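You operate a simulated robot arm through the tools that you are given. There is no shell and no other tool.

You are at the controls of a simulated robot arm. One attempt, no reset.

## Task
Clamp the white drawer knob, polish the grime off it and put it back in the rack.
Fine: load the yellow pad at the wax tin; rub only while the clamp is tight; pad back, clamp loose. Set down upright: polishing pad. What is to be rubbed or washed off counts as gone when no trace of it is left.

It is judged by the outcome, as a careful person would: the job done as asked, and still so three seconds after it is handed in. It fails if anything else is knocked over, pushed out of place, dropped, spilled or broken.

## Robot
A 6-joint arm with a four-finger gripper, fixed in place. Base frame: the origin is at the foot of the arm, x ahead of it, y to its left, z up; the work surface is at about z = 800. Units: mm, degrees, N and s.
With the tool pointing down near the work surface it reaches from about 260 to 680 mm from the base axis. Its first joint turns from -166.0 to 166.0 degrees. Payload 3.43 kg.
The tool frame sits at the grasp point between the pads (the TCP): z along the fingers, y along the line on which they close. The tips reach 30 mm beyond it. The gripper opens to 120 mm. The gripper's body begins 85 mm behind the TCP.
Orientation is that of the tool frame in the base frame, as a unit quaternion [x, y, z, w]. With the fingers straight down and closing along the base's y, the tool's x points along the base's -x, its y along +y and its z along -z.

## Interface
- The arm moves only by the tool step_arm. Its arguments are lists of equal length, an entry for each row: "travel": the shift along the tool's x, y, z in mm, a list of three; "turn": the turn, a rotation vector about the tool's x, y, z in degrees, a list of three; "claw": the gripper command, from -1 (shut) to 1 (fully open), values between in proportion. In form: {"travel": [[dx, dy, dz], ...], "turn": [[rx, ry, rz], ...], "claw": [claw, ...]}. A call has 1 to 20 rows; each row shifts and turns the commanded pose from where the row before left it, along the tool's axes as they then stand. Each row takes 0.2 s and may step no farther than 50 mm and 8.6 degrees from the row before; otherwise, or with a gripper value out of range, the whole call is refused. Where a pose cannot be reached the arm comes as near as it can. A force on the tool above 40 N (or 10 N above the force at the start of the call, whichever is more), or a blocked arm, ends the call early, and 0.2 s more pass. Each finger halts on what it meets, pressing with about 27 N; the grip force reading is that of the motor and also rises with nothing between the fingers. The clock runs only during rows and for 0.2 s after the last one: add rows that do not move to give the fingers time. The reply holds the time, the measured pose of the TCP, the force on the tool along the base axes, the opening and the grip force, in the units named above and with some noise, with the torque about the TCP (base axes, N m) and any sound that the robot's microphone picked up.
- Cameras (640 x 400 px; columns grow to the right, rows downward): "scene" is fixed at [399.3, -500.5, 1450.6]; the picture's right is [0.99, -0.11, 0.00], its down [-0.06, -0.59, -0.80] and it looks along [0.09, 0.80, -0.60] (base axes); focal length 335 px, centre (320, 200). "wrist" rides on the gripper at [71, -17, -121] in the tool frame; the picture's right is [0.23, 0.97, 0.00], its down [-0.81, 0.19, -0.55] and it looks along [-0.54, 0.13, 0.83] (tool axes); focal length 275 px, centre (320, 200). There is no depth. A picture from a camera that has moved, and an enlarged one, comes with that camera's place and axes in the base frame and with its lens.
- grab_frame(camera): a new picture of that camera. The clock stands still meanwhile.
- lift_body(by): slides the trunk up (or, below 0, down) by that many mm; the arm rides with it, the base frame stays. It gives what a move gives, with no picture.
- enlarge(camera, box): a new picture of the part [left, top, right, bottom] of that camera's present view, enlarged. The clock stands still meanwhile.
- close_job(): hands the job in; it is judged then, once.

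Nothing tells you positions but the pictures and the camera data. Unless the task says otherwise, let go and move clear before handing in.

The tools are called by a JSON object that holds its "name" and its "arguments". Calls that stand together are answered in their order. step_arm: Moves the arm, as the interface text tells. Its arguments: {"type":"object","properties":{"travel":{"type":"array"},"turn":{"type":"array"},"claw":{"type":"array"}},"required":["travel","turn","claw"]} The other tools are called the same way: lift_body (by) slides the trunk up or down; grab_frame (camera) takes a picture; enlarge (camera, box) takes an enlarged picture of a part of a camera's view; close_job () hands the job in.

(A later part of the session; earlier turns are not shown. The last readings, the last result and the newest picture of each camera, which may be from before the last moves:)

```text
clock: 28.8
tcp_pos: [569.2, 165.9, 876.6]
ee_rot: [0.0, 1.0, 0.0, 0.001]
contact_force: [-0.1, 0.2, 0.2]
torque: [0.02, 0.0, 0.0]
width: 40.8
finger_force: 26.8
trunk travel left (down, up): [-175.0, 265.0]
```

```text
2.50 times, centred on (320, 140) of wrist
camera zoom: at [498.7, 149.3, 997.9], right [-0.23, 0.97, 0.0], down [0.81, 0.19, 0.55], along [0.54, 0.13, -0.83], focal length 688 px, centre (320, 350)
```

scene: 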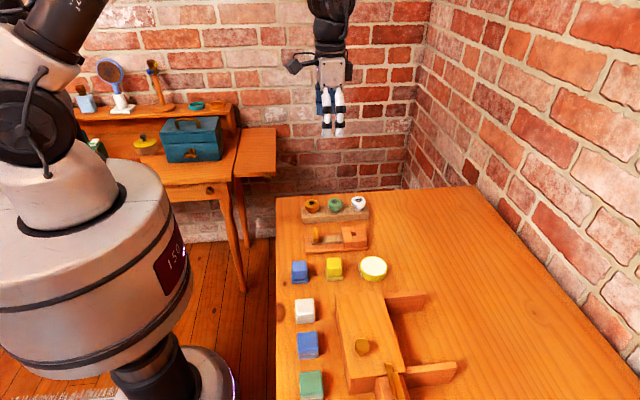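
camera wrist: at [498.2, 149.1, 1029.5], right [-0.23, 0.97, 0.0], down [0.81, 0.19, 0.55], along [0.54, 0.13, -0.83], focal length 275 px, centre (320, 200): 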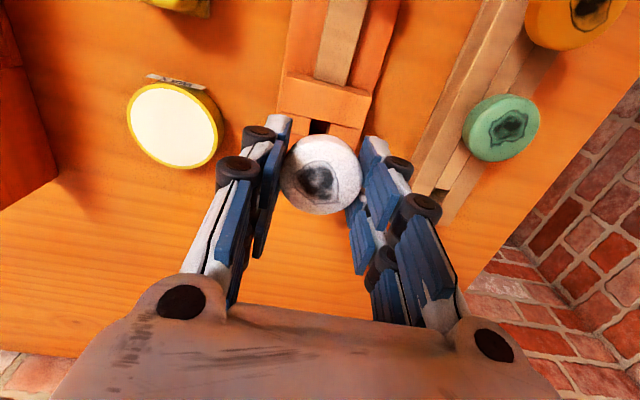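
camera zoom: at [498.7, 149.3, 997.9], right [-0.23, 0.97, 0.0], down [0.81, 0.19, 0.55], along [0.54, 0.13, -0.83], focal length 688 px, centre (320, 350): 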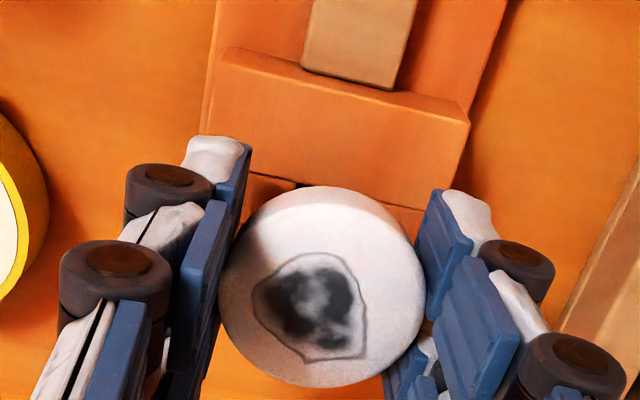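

{"name": "step_arm", "arguments": {"travel": [[0, 0, 2], [0, 0, 2], [0, 0, 2], [0, 0, 1], [0, 0, 1], [0, 0, 1], [0, 0, 0]], "turn": [[0, 0, 0], [0, 0, 0], [0, 0, 0], [0, 0, 0], [0, 0, 0], [0, 0, 0], [0, 0, 0]], "claw": [-1, -1, -1, -1, -1, -1, -1]}}

{"name": "enlarge", "arguments": {"camera": "scene", "box": [340, 210, 380, 245]}}

{"name": "enlarge", "arguments": {"camera": "wrist", "box": [260, 60, 380, 220]}}

```text
clock: 30.4
tcp_pos: [568.3, 166.4, 866.3]
ee_rot: [0.0, 1.0, 0.0, 0.0]
contact_force: [-0.1, -0.8, -0.9]
torque: [0.01, -0.01, 0.0]
width: 41.1
finger_force: 26.5
trunk travel left (down, up): [-175.0, 265.0]
```

```text
11.43 times, centred on (360, 228) of scene
camera zoom: at [399.3, -500.5, 1450.6], right [0.99, -0.11, 0.0], down [-0.06, -0.59, -0.8], along [0.09, 0.8, -0.6], focal length 3830 px, centre (-137, -114)
```

zoom: 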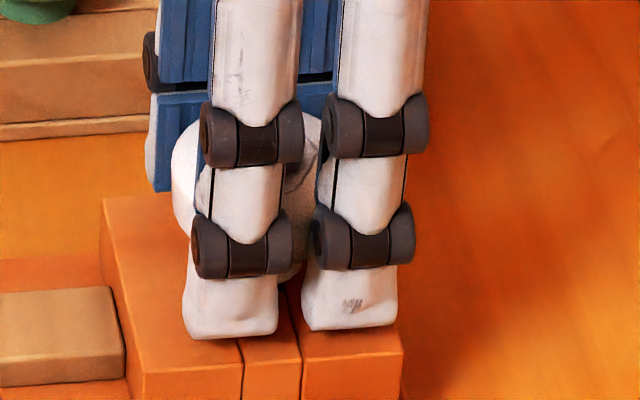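

```text
2.50 times, centred on (320, 140) of wrist
camera zoom: at [498.4, 149.1, 988.4], right [-0.23, 0.97, 0.0], down [0.81, 0.19, 0.55], along [0.54, 0.13, -0.83], focal length 688 px, centre (320, 350)
```

zoom: 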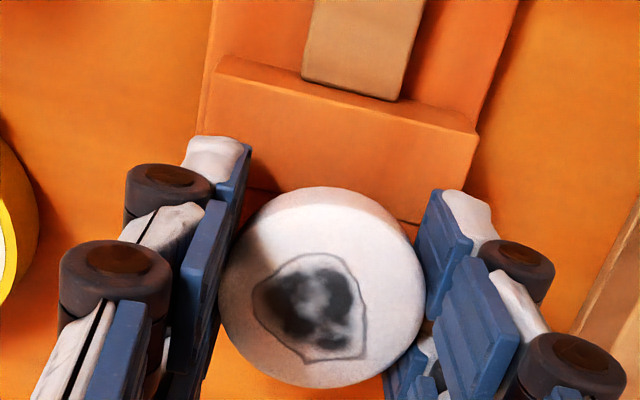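

{"name": "step_arm", "arguments": {"travel": [[0, 0, 1], [0, 0, 1], [0, 0, 1], [0, 0, 0]], "turn": [[0, 0, 0], [0, 0, 0], [0, 0, 0], [0, 0, 0]], "claw": [-1, -1, -1, -1]}}

{"name": "enlarge", "arguments": {"camera": "wrist", "box": [260, 60, 380, 220]}}

{"name": "enlarge", "arguments": {"camera": "scene", "box": [340, 210, 380, 245]}}

```text
clock: 31.4
tcp_pos: [569.5, 166.4, 865.0]
ee_rot: [0.0, 1.0, -0.001, 0.0]
contact_force: [0.4, -0.3, -0.9]
torque: [0.01, 0.01, 0.02]
width: 40.8
finger_force: 27.3
trunk travel left (down, up): [-175.0, 265.0]
```

```text
2.50 times, centred on (320, 140) of wrist
camera zoom: at [498.5, 149.3, 985.4], right [-0.23, 0.97, 0.0], down [0.81, 0.19, 0.55], along [0.54, 0.13, -0.83], focal length 688 px, centre (320, 350)
```

zoom: 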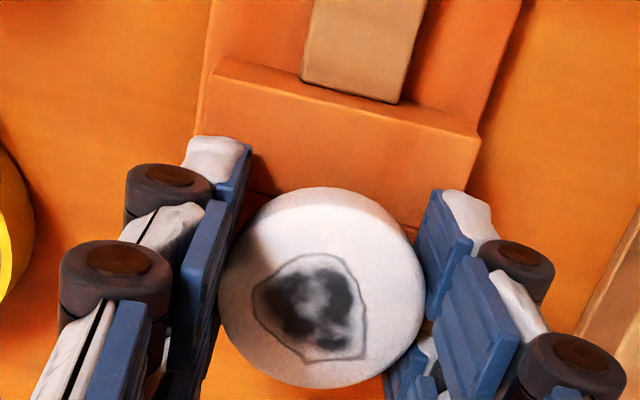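

```text
11.43 times, centred on (360, 228) of scene
camera zoom: at [399.3, -500.5, 1450.6], right [0.99, -0.11, 0.0], down [-0.06, -0.59, -0.8], along [0.09, 0.8, -0.6], focal length 3830 px, centre (-137, -114)
```

zoom: 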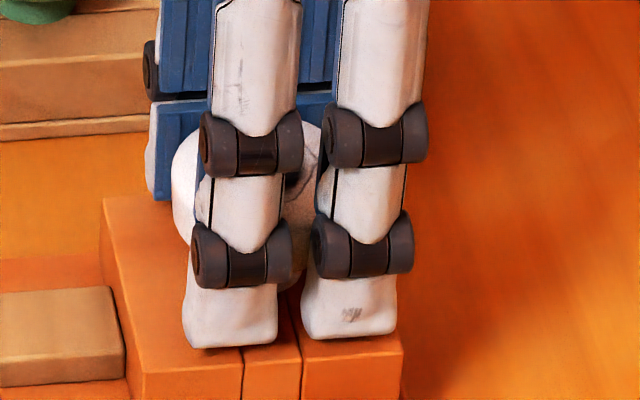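

{"name": "step_arm", "arguments": {"travel": [[0, 0, 1], [0, 0, 1], [0, 0, 0]], "turn": [[0, 0, 0], [0, 0, 0], [0, 0, 0]], "claw": [-1, -1, -1]}}

{"name": "step_arm", "arguments": {"travel": [[0, 0, 1], [0, 0, 0]], "turn": [[0, 0, 0], [0, 0, 0]], "claw": [-1, -1]}}

{"name": "enlarge", "arguments": {"camera": "wrist", "box": [260, 60, 380, 220]}}

```text
clock: 32.2
tcp_pos: [569.7, 166.3, 863.1]
ee_rot: [0.0, 1.0, 0.0, 0.001]
contact_force: [-1.5, -0.1, 5.9]
torque: [-0.01, 0.06, 0.0]
width: 40.4
finger_force: 27.0
trunk travel left (down, up): [-175.0, 265.0]
```

```text
clock: 32.8
tcp_pos: [569.2, 166.1, 863.1]
ee_rot: [0.0, 1.0, 0.0, 0.002]
contact_force: [-0.8, 0.2, 13.1]
torque: [-0.01, 0.07, 0.01]
width: 40.7
finger_force: 27.2
trunk travel left (down, up): [-175.0, 265.0]
```

```text
2.50 times, centred on (320, 140) of wrist
camera zoom: at [498.1, 149.0, 983.7], right [-0.23, 0.97, 0.0], down [0.81, 0.19, 0.56], along [0.54, 0.13, -0.83], focal length 688 px, centre (320, 350)
```

zoom: 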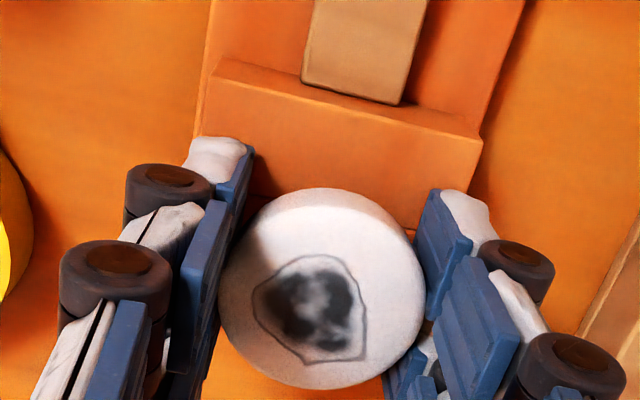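

The knob is seated (13 N upward push). I'll relax the push, open the fingers and rise straight up.

{"name": "step_arm", "arguments": {"travel": [[0, 0, -1], [0, 0, 0], [0, 0, 0], [0, 0, 0], [0, 0, 0], [0, 0, -5], [0, 0, -15], [0, 0, -30], [0, 0, -20]], "turn": [[0, 0, 0], [0, 0, 0], [0, 0, 0], [0, 0, 0], [0, 0, 0], [0, 0, 0], [0, 0, 0], [0, 0, 0], [0, 0, 0]], "claw": [-1, -0.2, 0, 0.2, 0.2, 0.2, 0.2, 0.2, 0.2]}}

{"name": "enlarge", "arguments": {"camera": "scene", "box": [290, 200, 390, 260]}}

{"name": "grab_frame", "arguments": {"camera": "wrist"}}

```text
clock: 34.8
tcp_pos: [567.0, 165.5, 932.4]
ee_rot: [0.0, 1.0, 0.0, -0.001]
contact_force: [-0.2, -0.8, -0.4]
torque: [0.02, 0.02, 0.01]
width: 72.2
finger_force: 0.0
trunk travel left (down, up): [-175.0, 265.0]
```

```text
6.40 times, centred on (340, 230) of scene
camera zoom: at [399.3, -500.5, 1450.6], right [0.99, -0.11, 0.0], down [-0.06, -0.59, -0.8], along [0.09, 0.8, -0.6], focal length 2145 px, centre (192, 8)
```

zoom: 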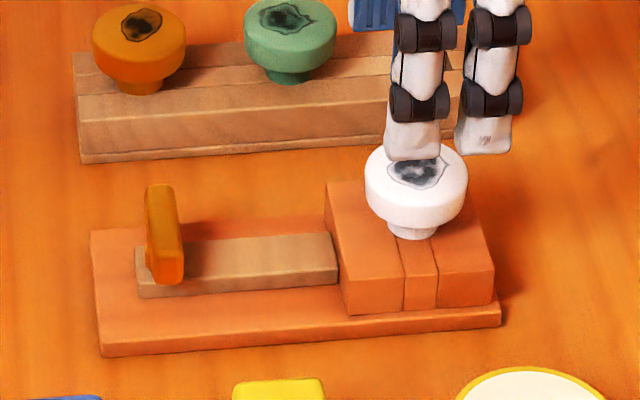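

```text
taken
camera wrist: at [497.1, 148.7, 1054.1], right [-0.23, 0.97, 0.0], down [0.81, 0.19, 0.55], along [0.54, 0.13, -0.83], focal length 275 px, centre (320, 200)
```

wrist: 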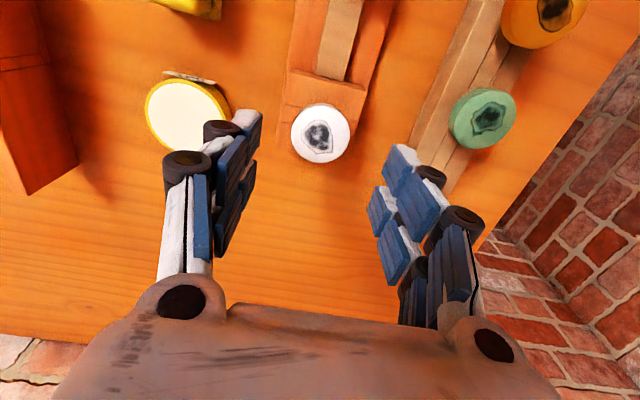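

The knob sits upright in the clamp hole. Next I'll close the gripper and move to the −x side of the clamp handle to push it toward the jaws.

{"name": "step_arm", "arguments": {"travel": [[40, 0, 0], [40, 0, 0], [40, 0, 0], [32, 0, 0], [0, 0, 20], [0, 0, 0], [0, 0, 0]], "turn": [[0, 0, 0], [0, 0, 0], [0, 0, 0], [0, 0, 0], [0, 0, 0], [0, 0, 0], [0, 0, 0]], "claw": [0.2, 0.2, 0, -0.5, -1, -1, -1]}}

{"name": "grab_frame", "arguments": {"camera": "wrist"}}

{"name": "enlarge", "arguments": {"camera": "scene", "box": [280, 195, 380, 260]}}

```text
clock: 36.4
tcp_pos: [416.7, 167.1, 912.2]
ee_rot: [0.0, 1.0, 0.0, 0.0]
contact_force: [0.8, 0.6, -0.3]
torque: [0.0, -0.01, -0.04]
width: 0.0
finger_force: 11.1
trunk travel left (down, up): [-175.0, 265.0]
```

```text
taken
camera wrist: at [346.2, 150.0, 1033.1], right [-0.23, 0.97, 0.0], down [0.81, 0.19, 0.55], along [0.54, 0.13, -0.83], focal length 275 px, centre (320, 200)
```

wrist: 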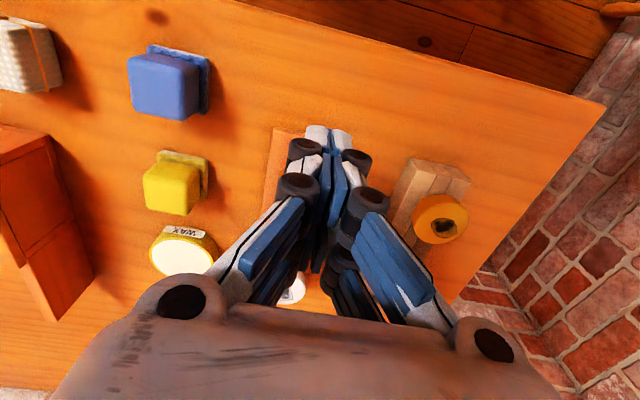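

```text
6.15 times, centred on (330, 228) of scene
camera zoom: at [399.3, -500.5, 1450.6], right [0.99, -0.11, 0.0], down [-0.06, -0.59, -0.8], along [0.09, 0.8, -0.6], focal length 2062 px, centre (258, 31)
```

zoom: 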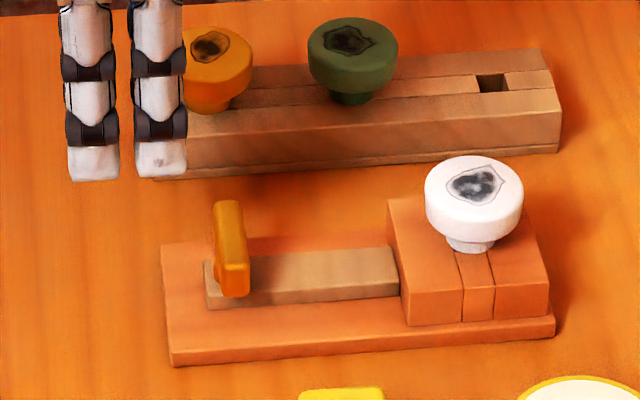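

The fingers will clear the handle by about 10 mm, so I'll descend beside it and then push +x in small steps.

{"name": "step_arm", "arguments": {"travel": [[0, 0, 20], [0, 0, 20], [0, 0, 13], [0, 0, 0]], "turn": [[0, 0, 0], [0, 0, 0], [0, 0, 0], [0, 0, 0]], "claw": [-1, -1, -1, -1]}}

{"name": "enlarge", "arguments": {"camera": "scene", "box": [280, 210, 380, 260]}}

```text
clock: 37.4
tcp_pos: [418.0, 165.3, 860.0]
ee_rot: [0.0, 1.0, 0.001, -0.001]
contact_force: [-0.4, -0.3, 0.7]
torque: [-0.01, -0.01, -0.01]
width: 0.1
finger_force: 26.7
trunk travel left (down, up): [-175.0, 265.0]
```

```text
6.40 times, centred on (330, 235) of scene
camera zoom: at [399.3, -500.5, 1450.6], right [0.99, -0.11, 0.0], down [-0.06, -0.59, -0.8], along [0.09, 0.8, -0.6], focal length 2145 px, centre (256, -24)
```

zoom: 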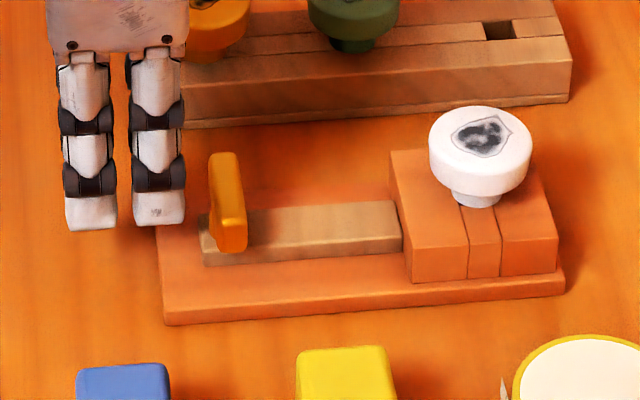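

{"name": "step_arm", "arguments": {"travel": [[-2, 0, 0], [-2, 0, 0], [-2, 0, 0], [-2, 0, 0], [0, 0, 0]], "turn": [[0, 0, 0], [0, 0, 0], [0, 0, 0], [0, 0, 0], [0, 0, 0]], "claw": [-1, -1, -1, -1, -1]}}

{"name": "step_arm", "arguments": {"travel": [[-2, 0, 0], [-2, 0, 0], [-2, 0, 0], [0, 0, 0]], "turn": [[0, 0, 0], [0, 0, 0], [0, 0, 0], [0, 0, 0]], "claw": [-1, -1, -1, -1]}}

{"name": "enlarge", "arguments": {"camera": "scene", "box": [280, 210, 380, 260]}}

```text
clock: 38.6
tcp_pos: [424.5, 167.6, 859.8]
ee_rot: [0.0, 1.0, 0.0, 0.0]
contact_force: [-0.6, -1.0, -0.3]
torque: [0.01, 0.0, -0.06]
width: 0.1
finger_force: 27.3
trunk travel left (down, up): [-175.0, 265.0]
```

```text
clock: 39.6
tcp_pos: [430.9, 165.9, 859.0]
ee_rot: [0.0, 1.0, 0.0, -0.001]
contact_force: [-3.5, 0.8, 0.0]
torque: [0.03, 0.07, 0.05]
width: 5.9
finger_force: 33.0
trunk travel left (down, up): [-175.0, 265.0]
```

```text
6.40 times, centred on (330, 235) of scene
camera zoom: at [399.3, -500.5, 1450.6], right [0.99, -0.11, 0.0], down [-0.06, -0.59, -0.8], along [0.09, 0.8, -0.6], focal length 2145 px, centre (256, -24)
```

zoom: 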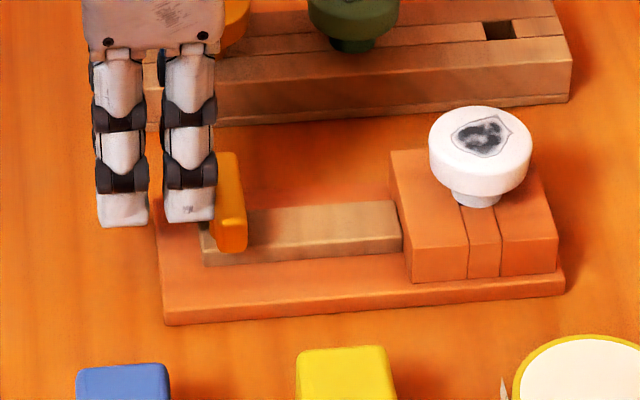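

Contact is made with the handle at −3.5 N. I'll keep pushing gently.

{"name": "step_arm", "arguments": {"travel": [[-1, 0, 0], [-1, 0, 0], [-1, 0, 0], [-1, 0, 0], [0, 0, 0]], "turn": [[0, 0, 0], [0, 0, 0], [0, 0, 0], [0, 0, 0], [0, 0, 0]], "claw": [-1, -1, -1, -1, -1]}}

{"name": "enlarge", "arguments": {"camera": "scene", "box": [280, 210, 380, 260]}}

{"name": "grab_frame", "arguments": {"camera": "wrist"}}

```text
clock: 40.8
tcp_pos: [430.0, 166.6, 860.6]
ee_rot: [0.0, 1.0, -0.001, -0.002]
contact_force: [-27.9, 8.0, 4.6]
torque: [0.22, 0.43, 0.18]
width: 6.0
finger_force: 33.7
trunk travel left (down, up): [-175.0, 265.0]
```

```text
6.40 times, centred on (330, 235) of scene
camera zoom: at [399.3, -500.5, 1450.6], right [0.99, -0.11, 0.0], down [-0.06, -0.59, -0.8], along [0.09, 0.8, -0.6], focal length 2145 px, centre (256, -24)
```

zoom: 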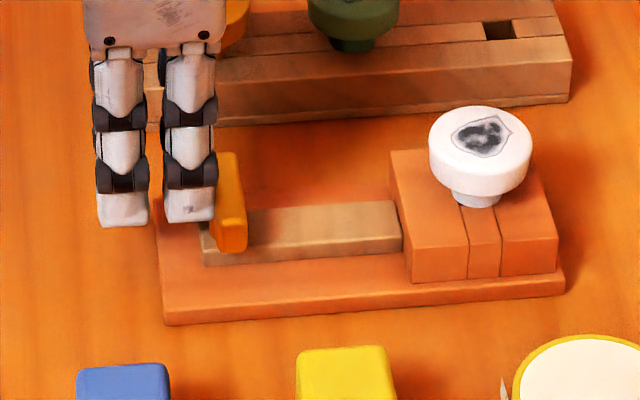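

```text
taken
camera wrist: at [360.2, 149.4, 981.1], right [-0.23, 0.97, 0.0], down [0.81, 0.19, 0.55], along [0.53, 0.12, -0.84], focal length 275 px, centre (320, 200)
```

wrist: 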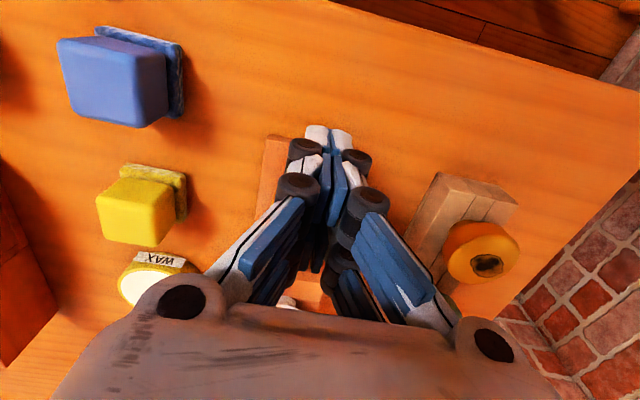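

The handle doesn't move under about 28 N in +x, so the clamp either works in another direction or is already at the end of its travel this way. I'll back off, turn the gripper 90° and take hold of the handle properly so I can feel which way it moves.

{"name": "step_arm", "arguments": {"travel": [[4, 0, 0], [6, 0, 0], [4, 0, -10], [0, 0, -40], [0, 0, -10], [0, 0, 0]], "turn": [[0, 0, 0], [0, 0, 0], [0, 0, 0], [0, 0, 0], [0, 0, 0], [0, 0, 0]], "claw": [-1, -1, -1, -1, -1, -1]}}

{"name": "step_arm", "arguments": {"travel": [[0, 0, 0], [0, 0, 0], [0, 0, 0], [0, 0, 0], [0, 0, 0], [0, 0, 0], [0, 0, 0], [0, 0, 0], [0, 0, 0], [0, 0, 0], [0, 0, 0], [0, 0, 0], [0, 0, 0]], "turn": [[0, 0, -7.5], [0, 0, -7.5], [0, 0, -7.5], [0, 0, -7.5], [0, 0, -7.5], [0, 0, -7.5], [0, 0, -7.5], [0, 0, -7.5], [0, 0, -7.5], [0, 0, -7.5], [0, 0, -7.5], [0, 0, -7.5], [0, 0, 0]], "claw": [0, 0, 0, 0, 0, 0, 0, 0, 0, 0, 0, 0, 0]}}

{"name": "grab_frame", "arguments": {"camera": "wrist"}}

{"name": "grab_frame", "arguments": {"camera": "scene"}}

```text
clock: 42.2
tcp_pos: [421.6, 167.4, 920.3]
ee_rot: [0.0, 1.0, 0.001, -0.001]
contact_force: [-0.2, 0.2, 0.6]
torque: [0.0, 0.02, -0.02]
width: 0.0
finger_force: 33.6
trunk travel left (down, up): [-175.0, 265.0]
```

```text
clock: 45.0
tcp_pos: [420.5, 166.6, 921.5]
ee_rot: [0.708, -0.707, 0.0, 0.001]
contact_force: [0.7, 0.0, 0.2]
torque: [0.02, -0.04, 0.01]
width: 60.1
finger_force: 0.0
trunk travel left (down, up): [-175.0, 265.0]
```

```text
taken
camera wrist: at [438.7, 94.8, 1040.7], right [-0.97, -0.23, 0.0], down [-0.19, 0.81, 0.55], along [-0.13, 0.54, -0.83], focal length 275 px, centre (320, 200)
```

wrist: 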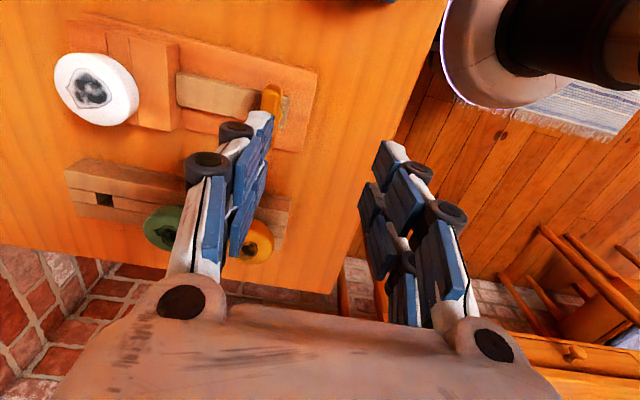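

```text
taken
```

scene: 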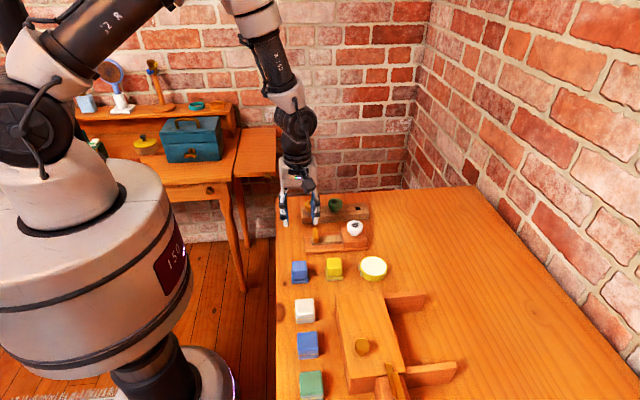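

{"name": "step_arm", "arguments": {"travel": [[20, -18, 0], [20, -18, -5], [17, -14, -5], [0, 0, 0]], "turn": [[0, 0, 0], [0, 0, 0], [0, 0, 0], [0, 0, 0]], "claw": [0.2, 0.4, 0.4, 0.4]}}

{"name": "enlarge", "arguments": {"camera": "wrist", "box": [220, 80, 420, 260]}}

{"name": "grab_frame", "arguments": {"camera": "wrist"}}

```text
clock: 46.0
tcp_pos: [470.7, 110.1, 930.2]
ee_rot: [-0.707, 0.708, 0.001, 0.0]
contact_force: [-0.1, -0.1, -0.6]
torque: [-0.01, -0.03, 0.02]
width: 83.9
finger_force: 0.0
trunk travel left (down, up): [-175.0, 265.0]
```

```text
2.22 times, centred on (320, 170) of wrist
camera zoom: at [488.8, 37.0, 1050.2], right [-0.97, -0.23, 0.0], down [-0.19, 0.81, 0.55], along [-0.13, 0.54, -0.83], focal length 612 px, centre (320, 267)
```

zoom: 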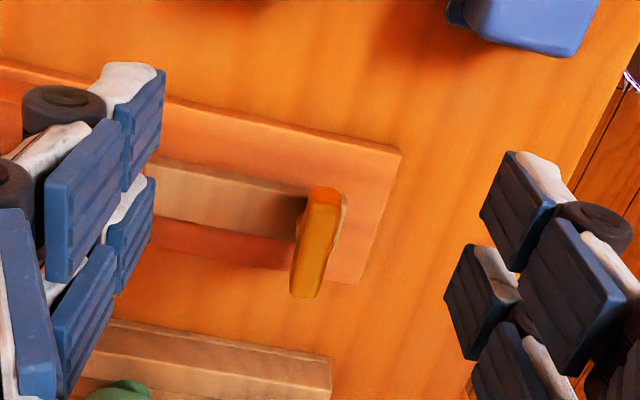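

```text
taken
camera wrist: at [488.8, 37.0, 1050.2], right [-0.97, -0.23, 0.0], down [-0.19, 0.81, 0.55], along [-0.13, 0.54, -0.83], focal length 275 px, centre (320, 200)
```

wrist: 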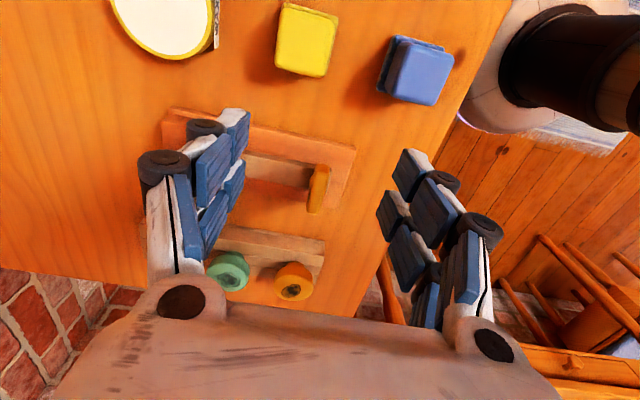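

The handle is a cross-piece near x 460, y 165, with its top at about z 847. I'll straddle it with the fingers closing along x.

{"name": "step_arm", "arguments": {"travel": [[-27, 5, 0], [-27.4, 5.5, 0], [0, 0, 30], [0, 0, 20], [0, 0, 0]], "turn": [[0, 0, 0], [0, 0, 0], [0, 0, 0], [0, 0, 0], [0, 0, 0]], "claw": [0.2, 0.2, 0.2, 0.2, 0.2]}}

{"name": "grab_frame", "arguments": {"camera": "wrist"}}

{"name": "enlarge", "arguments": {"camera": "scene", "box": [280, 190, 380, 260]}}

```text
clock: 47.2
tcp_pos: [459.9, 164.5, 879.7]
ee_rot: [0.707, -0.707, -0.001, 0.0]
contact_force: [0.3, 0.1, -0.3]
torque: [0.01, -0.01, 0.0]
width: 72.4
finger_force: 0.3
trunk travel left (down, up): [-175.0, 265.0]
```

```text
taken
camera wrist: at [477.9, 92.1, 999.9], right [-0.97, -0.23, 0.0], down [-0.19, 0.81, 0.55], along [-0.13, 0.54, -0.83], focal length 275 px, centre (320, 200)
```

wrist: 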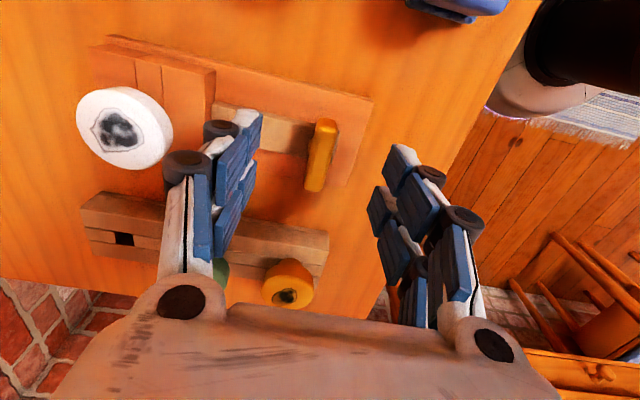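

```text
5.71 times, centred on (330, 225) of scene
camera zoom: at [399.3, -500.5, 1450.6], right [0.99, -0.11, 0.0], down [-0.06, -0.59, -0.8], along [0.09, 0.8, -0.6], focal length 1915 px, centre (263, 57)
```

zoom: 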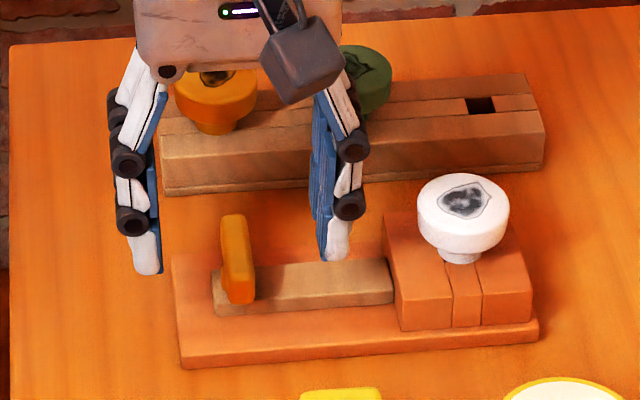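

{"name": "step_arm", "arguments": {"travel": [[0, 0, 12], [0, 0, 10], [0, 0, 0], [0, 0, 0], [0, 0, 0], [0, 0, 0]], "turn": [[0, 0, 0], [0, 0, 0], [0, 0, 0], [0, 0, 0], [0, 0, 0], [0, 0, 0]], "claw": [0.2, 0.2, 0.2, -0.2, -0.4, -0.5]}}

{"name": "enlarge", "arguments": {"camera": "wrist", "box": [220, 60, 420, 240]}}

{"name": "enlarge", "arguments": {"camera": "scene", "box": [280, 200, 380, 260]}}

```text
clock: 48.6
tcp_pos: [460.2, 164.1, 858.1]
ee_rot: [0.707, -0.707, 0.0, 0.0]
contact_force: [0.0, 1.3, -0.3]
torque: [0.0, -0.05, 0.02]
width: 30.2
finger_force: 0.1
trunk travel left (down, up): [-175.0, 265.0]
```

```text
2.22 times, centred on (320, 150) of wrist
camera zoom: at [478.0, 92.5, 978.0], right [-0.97, -0.23, 0.0], down [-0.19, 0.81, 0.55], along [-0.13, 0.54, -0.83], focal length 612 px, centre (320, 311)
```

zoom: 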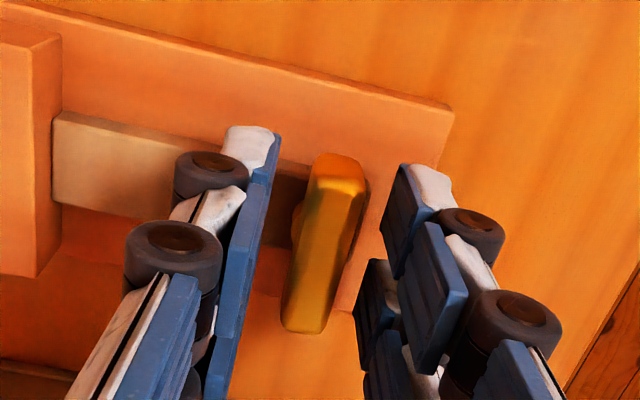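

```text
6.40 times, centred on (330, 230) of scene
camera zoom: at [399.3, -500.5, 1450.6], right [0.99, -0.11, 0.0], down [-0.06, -0.59, -0.8], along [0.09, 0.8, -0.6], focal length 2145 px, centre (256, 8)
```

zoom: 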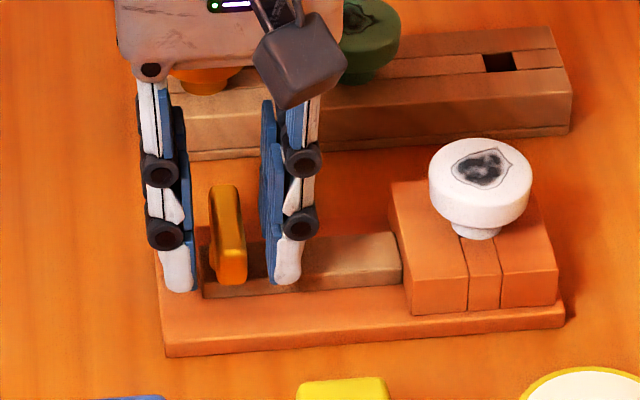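

{"name": "step_arm", "arguments": {"travel": [[0, 0, 0], [0, 0, 0], [0, 0, 0], [0, 0, 0]], "turn": [[0, 0, 0], [0, 0, 0], [0, 0, 0], [0, 0, 0]], "claw": [-0.7, -1, -1, -1]}}

{"name": "enlarge", "arguments": {"camera": "wrist", "box": [220, 60, 420, 240]}}

{"name": "enlarge", "arguments": {"camera": "scene", "box": [280, 200, 380, 260]}}

```text
clock: 49.6
tcp_pos: [459.5, 163.7, 855.8]
ee_rot: [0.707, -0.707, 0.001, 0.0]
contact_force: [-1.3, -0.1, -0.8]
torque: [-0.15, 0.05, 0.01]
width: 12.7
finger_force: 45.4
trunk travel left (down, up): [-175.0, 265.0]
```

```text
2.22 times, centred on (320, 150) of wrist
camera zoom: at [477.8, 92.4, 977.9], right [-0.97, -0.23, 0.0], down [-0.19, 0.81, 0.55], along [-0.13, 0.54, -0.83], focal length 612 px, centre (320, 311)
```

zoom: 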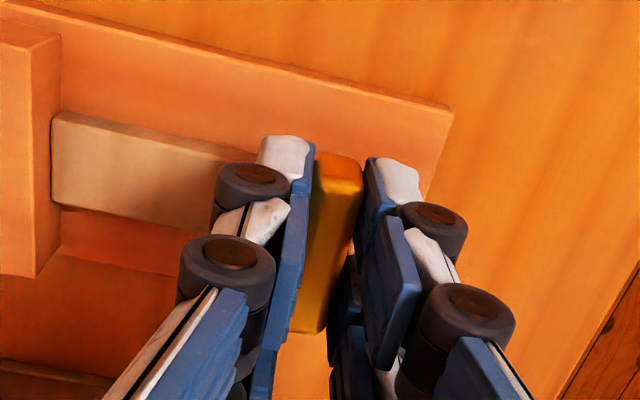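

```text
6.40 times, centred on (330, 230) of scene
camera zoom: at [399.3, -500.5, 1450.6], right [0.99, -0.11, 0.0], down [-0.06, -0.59, -0.8], along [0.09, 0.8, -0.6], focal length 2145 px, centre (256, 8)
```

zoom: 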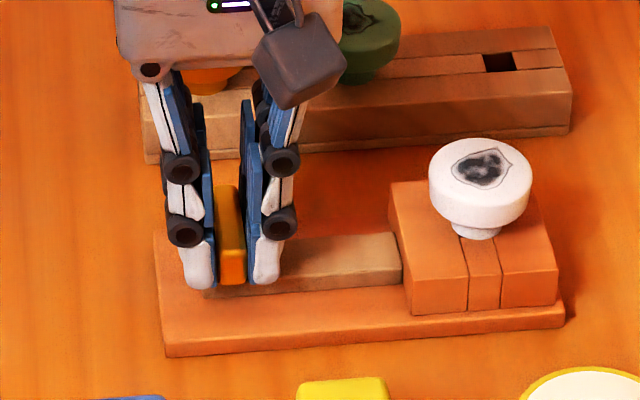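

The handle is gripped (12.7 mm thick, on a round hub). I'll probe gently with a small twist first.

{"name": "step_arm", "arguments": {"travel": [[0, 0, 0], [0, 0, 0], [0, 0, 0]], "turn": [[0, 0, 2], [0, 0, 2], [0, 0, 0]], "claw": [-1, -1, -1]}}

{"name": "step_arm", "arguments": {"travel": [[0, 0, 0], [0, 0, 0], [0, 0, 0], [0, 0, 0], [0, 0, 0]], "turn": [[0, 0, -2], [0, 0, -2], [0, 0, -2], [0, 0, -2], [0, 0, 0]], "claw": [-1, -1, -1, -1, -1]}}

```text
clock: 50.4
tcp_pos: [459.2, 163.4, 857.1]
ee_rot: [-0.682, 0.731, -0.001, 0.0]
contact_force: [-1.8, 1.7, -5.3]
torque: [0.72, -0.08, -0.01]
width: 13.0
finger_force: 45.7
trunk travel left (down, up): [-175.0, 265.0]
```

```text
clock: 51.6
tcp_pos: [459.5, 163.6, 857.6]
ee_rot: [0.73, -0.683, -0.001, 0.0]
contact_force: [-3.7, 1.6, -9.7]
torque: [0.32, 0.1, -2.1]
width: 15.7
finger_force: 45.3
trunk travel left (down, up): [-175.0, 265.0]
```

It turns freely in the +z tool direction (clockwise from above) and is blocked the other way, so it's a rotary clamp handle. I'll turn it clockwise in steps and watch the torque.

{"name": "step_arm", "arguments": {"travel": [[0, 0, 0], [0, 0, 0], [0, 0, 0], [0, 0, 0], [0, 0, 0], [0, 0, 0]], "turn": [[0, 0, 2], [0, 0, 2], [0, 0, 3], [0, 0, 4], [0, 0, 4], [0, 0, 0]], "claw": [-1, -1, -1, -1, -1, -1]}}

{"name": "enlarge", "arguments": {"camera": "scene", "box": [280, 200, 380, 260]}}

```text
clock: 53.0
tcp_pos: [459.5, 163.2, 856.7]
ee_rot: [-0.636, 0.772, 0.0, -0.002]
contact_force: [-6.7, -5.0, -11.6]
torque: [-1.04, 0.35, 0.03]
width: 13.0
finger_force: 45.3
trunk travel left (down, up): [-175.0, 265.0]
```

```text
6.40 times, centred on (330, 230) of scene
camera zoom: at [399.3, -500.5, 1450.6], right [0.99, -0.11, 0.0], down [-0.06, -0.59, -0.8], along [0.09, 0.8, -0.6], focal length 2145 px, centre (256, 8)
```

zoom: 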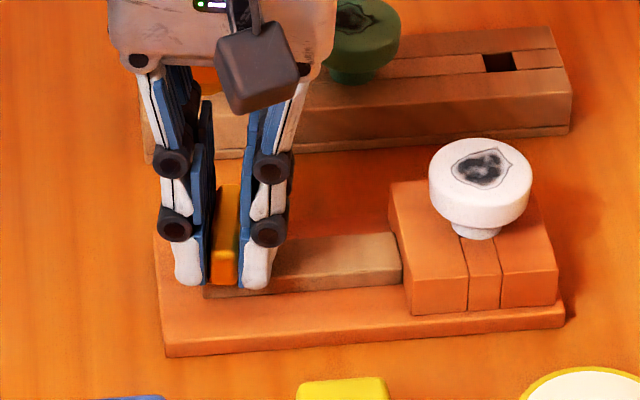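

{"name": "enlarge", "arguments": {"camera": "wrist", "box": [220, 60, 420, 240]}}

{"name": "enlarge", "arguments": {"camera": "scene", "box": [300, 222, 340, 252]}}

```text
2.22 times, centred on (320, 150) of wrist
camera zoom: at [463.9, 90.0, 978.2], right [-1.0, -0.04, 0.0], down [-0.03, 0.83, 0.55], along [-0.02, 0.55, -0.83], focal length 612 px, centre (320, 311)
```

zoom: 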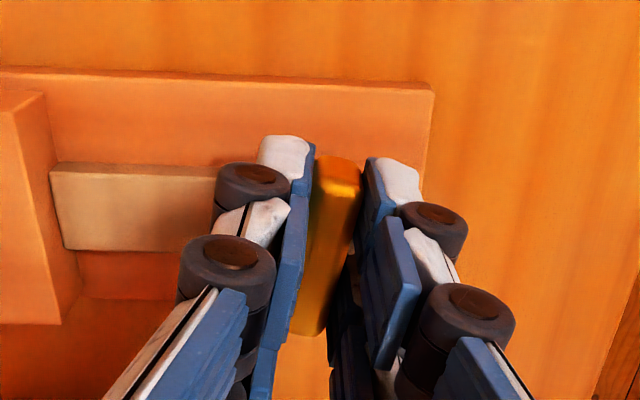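

```text
13.33 times, centred on (320, 237) of scene
camera zoom: at [399.3, -500.5, 1450.6], right [0.99, -0.11, 0.0], down [-0.06, -0.59, -0.8], along [0.09, 0.8, -0.6], focal length 4468 px, centre (320, -293)
```

zoom: 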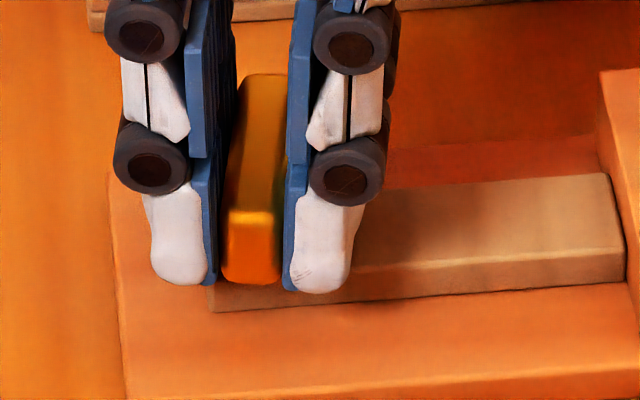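

The handle is turning with the gripper. I'll continue clockwise in small steps.

{"name": "step_arm", "arguments": {"travel": [[0, 0, 0], [0, 0, 0], [0, 0, 0], [0, 0, 0], [0, 0, 0]], "turn": [[0, 0, 4], [0, 0, 4], [0, 0, 4], [0, 0, 4], [0, 0, 0]], "claw": [-1, -1, -1, -1, -1]}}

{"name": "step_arm", "arguments": {"travel": [[0, 0, 0], [0, 0, 0], [0, 0, 0], [0, 0, 0], [0, 0, 0]], "turn": [[0, 0, 4], [0, 0, 4], [0, 0, 4], [0, 0, 4], [0, 0, 0]], "claw": [-1, -1, -1, -1, -1]}}

{"name": "enlarge", "arguments": {"camera": "wrist", "box": [220, 60, 420, 240]}}

{"name": "enlarge", "arguments": {"camera": "scene", "box": [280, 200, 380, 260]}}

```text
clock: 54.2
tcp_pos: [458.6, 164.3, 858.2]
ee_rot: [-0.523, 0.852, 0.0, -0.002]
contact_force: [-10.9, -5.5, -15.4]
torque: [0.29, 0.08, 0.02]
width: 13.0
finger_force: 44.8
trunk travel left (down, up): [-175.0, 265.0]
```

```text
clock: 55.4
tcp_pos: [459.7, 164.5, 857.2]
ee_rot: [-0.399, 0.917, 0.0, -0.001]
contact_force: [-15.5, -0.2, -21.8]
torque: [0.62, -0.19, 0.01]
width: 13.0
finger_force: 45.5
trunk travel left (down, up): [-175.0, 265.0]
```

```text
2.22 times, centred on (320, 150) of wrist
camera zoom: at [423.9, 100.0, 978.3], right [-0.87, 0.5, 0.0], down [0.41, 0.72, 0.55], along [0.27, 0.48, -0.83], focal length 612 px, centre (320, 311)
```

zoom: 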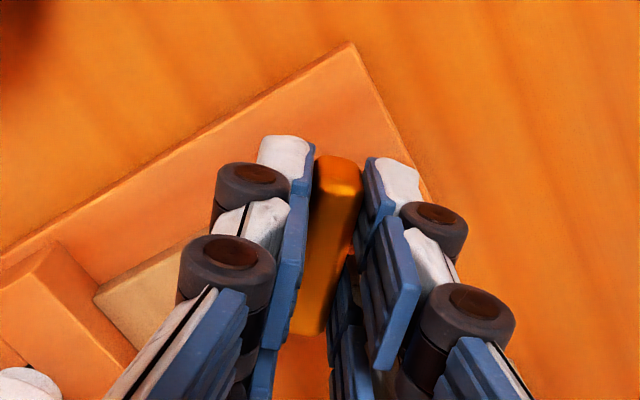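

```text
6.40 times, centred on (330, 230) of scene
camera zoom: at [399.3, -500.5, 1450.6], right [0.99, -0.11, 0.0], down [-0.06, -0.59, -0.8], along [0.09, 0.8, -0.6], focal length 2145 px, centre (256, 8)
```

zoom: 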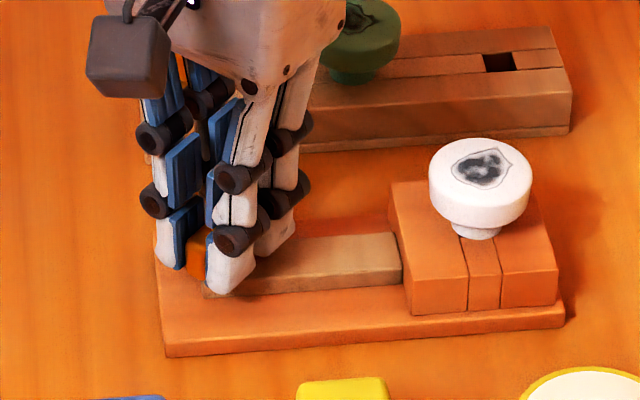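

The handle keeps turning with negligible torque, but pull forces are building up in the grip. I'll release and re-grip to relieve them before going on.

{"name": "step_arm", "arguments": {"travel": [[0, 0, 0], [0, 0, 0], [0, 0, 0]], "turn": [[0, 0, 0], [0, 0, 0], [0, 0, 0]], "claw": [-0.5, -0.4, -0.4]}}

{"name": "enlarge", "arguments": {"camera": "wrist", "box": [220, 60, 420, 240]}}

{"name": "enlarge", "arguments": {"camera": "scene", "box": [300, 222, 340, 252]}}

```text
clock: 56.2
tcp_pos: [460.2, 164.2, 858.6]
ee_rot: [-0.398, 0.917, 0.0, 0.002]
contact_force: [0.4, -0.8, 0.6]
torque: [-0.01, 0.01, -0.01]
width: 36.0
finger_force: 0.0
trunk travel left (down, up): [-175.0, 265.0]
```

```text
2.22 times, centred on (320, 150) of wrist
camera zoom: at [425.3, 100.1, 979.0], right [-0.87, 0.5, 0.0], down [0.41, 0.72, 0.55], along [0.27, 0.48, -0.83], focal length 612 px, centre (320, 311)
```

zoom: 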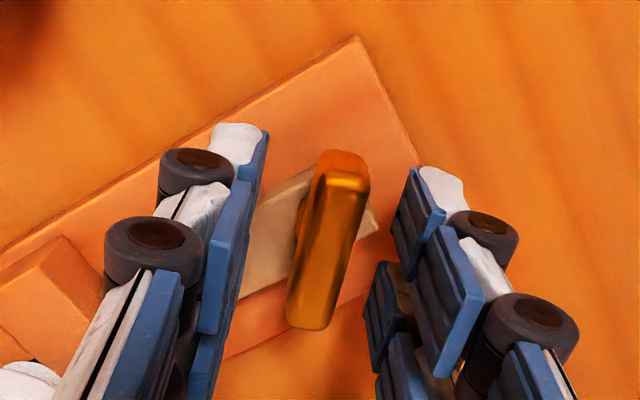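

```text
13.33 times, centred on (320, 237) of scene
camera zoom: at [399.3, -500.5, 1450.6], right [0.99, -0.11, 0.0], down [-0.06, -0.59, -0.8], along [0.09, 0.8, -0.6], focal length 4468 px, centre (320, -293)
```

zoom: 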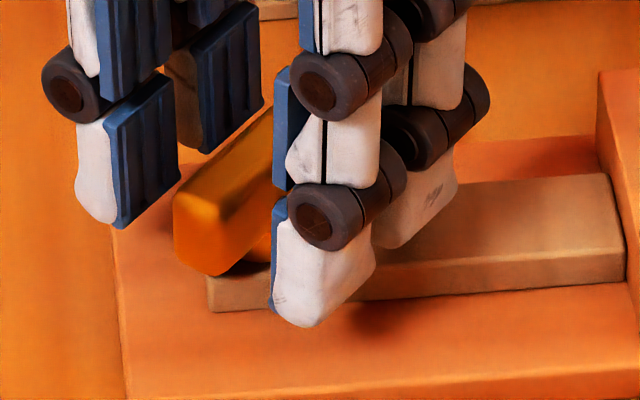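

The handle held at about 43°. I'll re-grip and turn further until it stops.

{"name": "step_arm", "arguments": {"travel": [[0, 0, 0], [0, 0, 0], [0, 0, 0], [0, 0, 0]], "turn": [[0, 0, 0], [0, 0, 0], [0, 0, 0], [0, 0, 0]], "claw": [-0.8, -1, -1, -1]}}

{"name": "step_arm", "arguments": {"travel": [[0, 0, 0], [0, 0, 0], [0, 0, 0], [0, 0, 0], [0, 0, 0]], "turn": [[0, 0, 4], [0, 0, 4], [0, 0, 4], [0, 0, 4], [0, 0, 0]], "claw": [-1, -1, -1, -1, -1]}}

{"name": "step_arm", "arguments": {"travel": [[0, 0, 0], [0, 0, 0], [0, 0, 0], [0, 0, 0], [0, 0, 0]], "turn": [[0, 0, 4], [0, 0, 4], [0, 0, 4], [0, 0, 4], [0, 0, 0]], "claw": [-1, -1, -1, -1, -1]}}

```text
clock: 57.2
tcp_pos: [458.9, 165.2, 857.9]
ee_rot: [-0.399, 0.917, 0.0, 0.0]
contact_force: [-4.9, 9.3, -2.4]
torque: [0.46, -0.06, -0.03]
width: 12.8
finger_force: 45.1
trunk travel left (down, up): [-175.0, 265.0]
```

```text
clock: 58.4
tcp_pos: [460.3, 163.9, 857.9]
ee_rot: [-0.267, 0.964, -0.001, -0.001]
contact_force: [-8.8, 13.4, -2.9]
torque: [0.4, 0.21, 0.0]
width: 13.1
finger_force: 45.1
trunk travel left (down, up): [-175.0, 265.0]
```

```text
clock: 59.6
tcp_pos: [459.8, 164.2, 857.2]
ee_rot: [-0.13, 0.991, -0.001, 0.0]
contact_force: [-10.8, 17.8, -0.3]
torque: [0.12, 1.57, -0.03]
width: 13.0
finger_force: 44.8
trunk travel left (down, up): [-175.0, 265.0]
```

{"name": "step_arm", "arguments": {"travel": [[0.6, 2.0, 0], [0, 0, 0], [0, 0, 0], [0, 0, 0]], "turn": [[0, 0, 3], [0, 0, 3], [0, 0, 3], [0, 0, 0]], "claw": [-1, -1, -1, -1]}}

{"name": "step_arm", "arguments": {"travel": [[0, 0, 0], [0, 0, 0], [0, 0, 0]], "turn": [[0, 0, 3], [0, 0, 3], [0, 0, 0]], "claw": [-1, -1, -1]}}

{"name": "enlarge", "arguments": {"camera": "scene", "box": [280, 200, 380, 260]}}

```text
clock: 60.6
tcp_pos: [458.8, 166.0, 857.8]
ee_rot: [-0.052, 0.999, -0.001, 0.0]
contact_force: [-0.8, -6.0, 2.0]
torque: [-0.32, 0.79, 0.01]
width: 13.2
finger_force: 45.4
trunk travel left (down, up): [-175.0, 265.0]
```

```text
clock: 61.4
tcp_pos: [459.7, 164.6, 858.5]
ee_rot: [0.0, 1.0, 0.0, 0.0]
contact_force: [-0.7, -10.2, -1.2]
torque: [-0.32, -0.5, 0.07]
width: 13.1
finger_force: 45.5
trunk travel left (down, up): [-175.0, 265.0]
```

```text
6.40 times, centred on (330, 230) of scene
camera zoom: at [399.3, -500.5, 1450.6], right [0.99, -0.11, 0.0], down [-0.06, -0.59, -0.8], along [0.09, 0.8, -0.6], focal length 2145 px, centre (256, 8)
```

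zoom: 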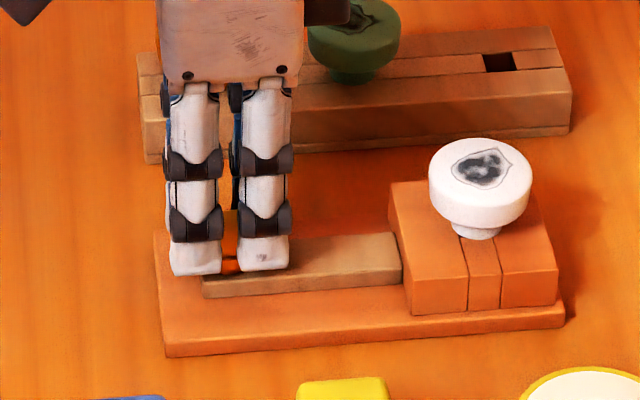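

The handle has turned 90° with no stop felt yet. I'll continue a little and look for resistance.

{"name": "step_arm", "arguments": {"travel": [[0, -1, 0], [0, 0, 0], [0, 0, 0]], "turn": [[0, 0, 3], [0, 0, 3], [0, 0, 0]], "claw": [-1, -1, -1]}}

{"name": "enlarge", "arguments": {"camera": "wrist", "box": [220, 60, 420, 240]}}

```text
clock: 62.2
tcp_pos: [460.5, 165.3, 857.0]
ee_rot: [0.052, 0.999, 0.001, 0.002]
contact_force: [0.9, -1.6, 4.1]
torque: [-0.09, -0.23, 2.15]
width: 17.1
finger_force: 45.1
trunk travel left (down, up): [-175.0, 265.0]
```

```text
2.22 times, centred on (320, 150) of wrist
camera zoom: at [387.9, 155.1, 978.8], right [-0.13, 0.99, 0.0], down [0.83, 0.11, 0.55], along [0.55, 0.07, -0.83], focal length 612 px, centre (320, 311)
```

zoom: 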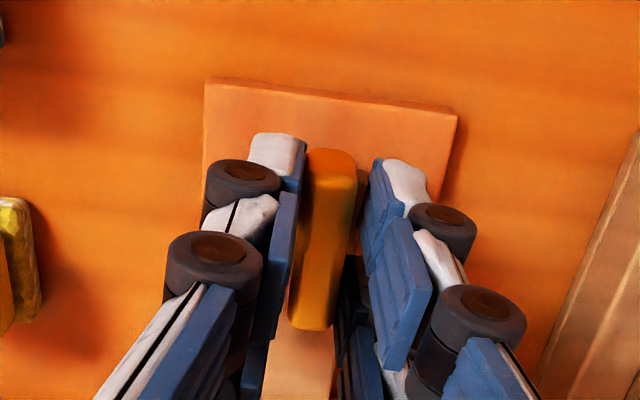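

The stop is at 90°: torque rose to 2.2 N·m and the fingers were pried. I'll undo the overshoot, let go of the handle, and check that it stays put.

{"name": "step_arm", "arguments": {"travel": [[0, 0, 0], [0, 0, 0], [0, 0, 0], [0, 0, 0], [0, 0, 0], [0, 0, -20], [0, 0, -40], [0, 0, 0]], "turn": [[0, 0, -3], [0, 0, -3], [0, 0, 0], [0, 0, 0], [0, 0, 0], [0, 0, 0], [0, 0, 0], [0, 0, 0]], "claw": [-1, -1, -0.5, -0.3, -0.3, -0.3, -0.3, -0.3]}}

{"name": "grab_frame", "arguments": {"camera": "wrist"}}

{"name": "enlarge", "arguments": {"camera": "scene", "box": [280, 200, 380, 260]}}

```text
clock: 64.0
tcp_pos: [458.6, 164.7, 918.6]
ee_rot: [0.0, 1.0, 0.001, -0.001]
contact_force: [-0.1, -0.3, 0.4]
torque: [0.01, 0.03, -0.03]
width: 41.9
finger_force: 0.0
trunk travel left (down, up): [-175.0, 265.0]
```

```text
taken
camera wrist: at [388.6, 147.4, 1038.9], right [-0.23, 0.97, 0.0], down [0.81, 0.19, 0.55], along [0.54, 0.13, -0.83], focal length 275 px, centre (320, 200)
```

wrist: 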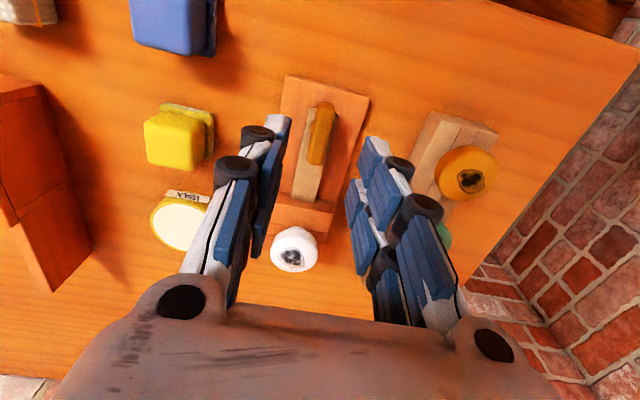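

```text
6.40 times, centred on (330, 230) of scene
camera zoom: at [399.3, -500.5, 1450.6], right [0.99, -0.11, 0.0], down [-0.06, -0.59, -0.8], along [0.09, 0.8, -0.6], focal length 2145 px, centre (256, 8)
```

zoom: 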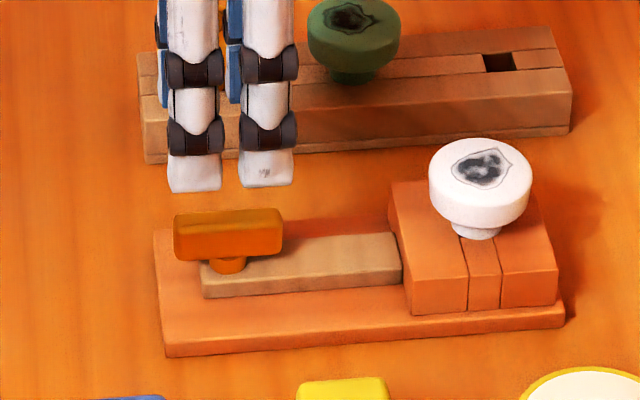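

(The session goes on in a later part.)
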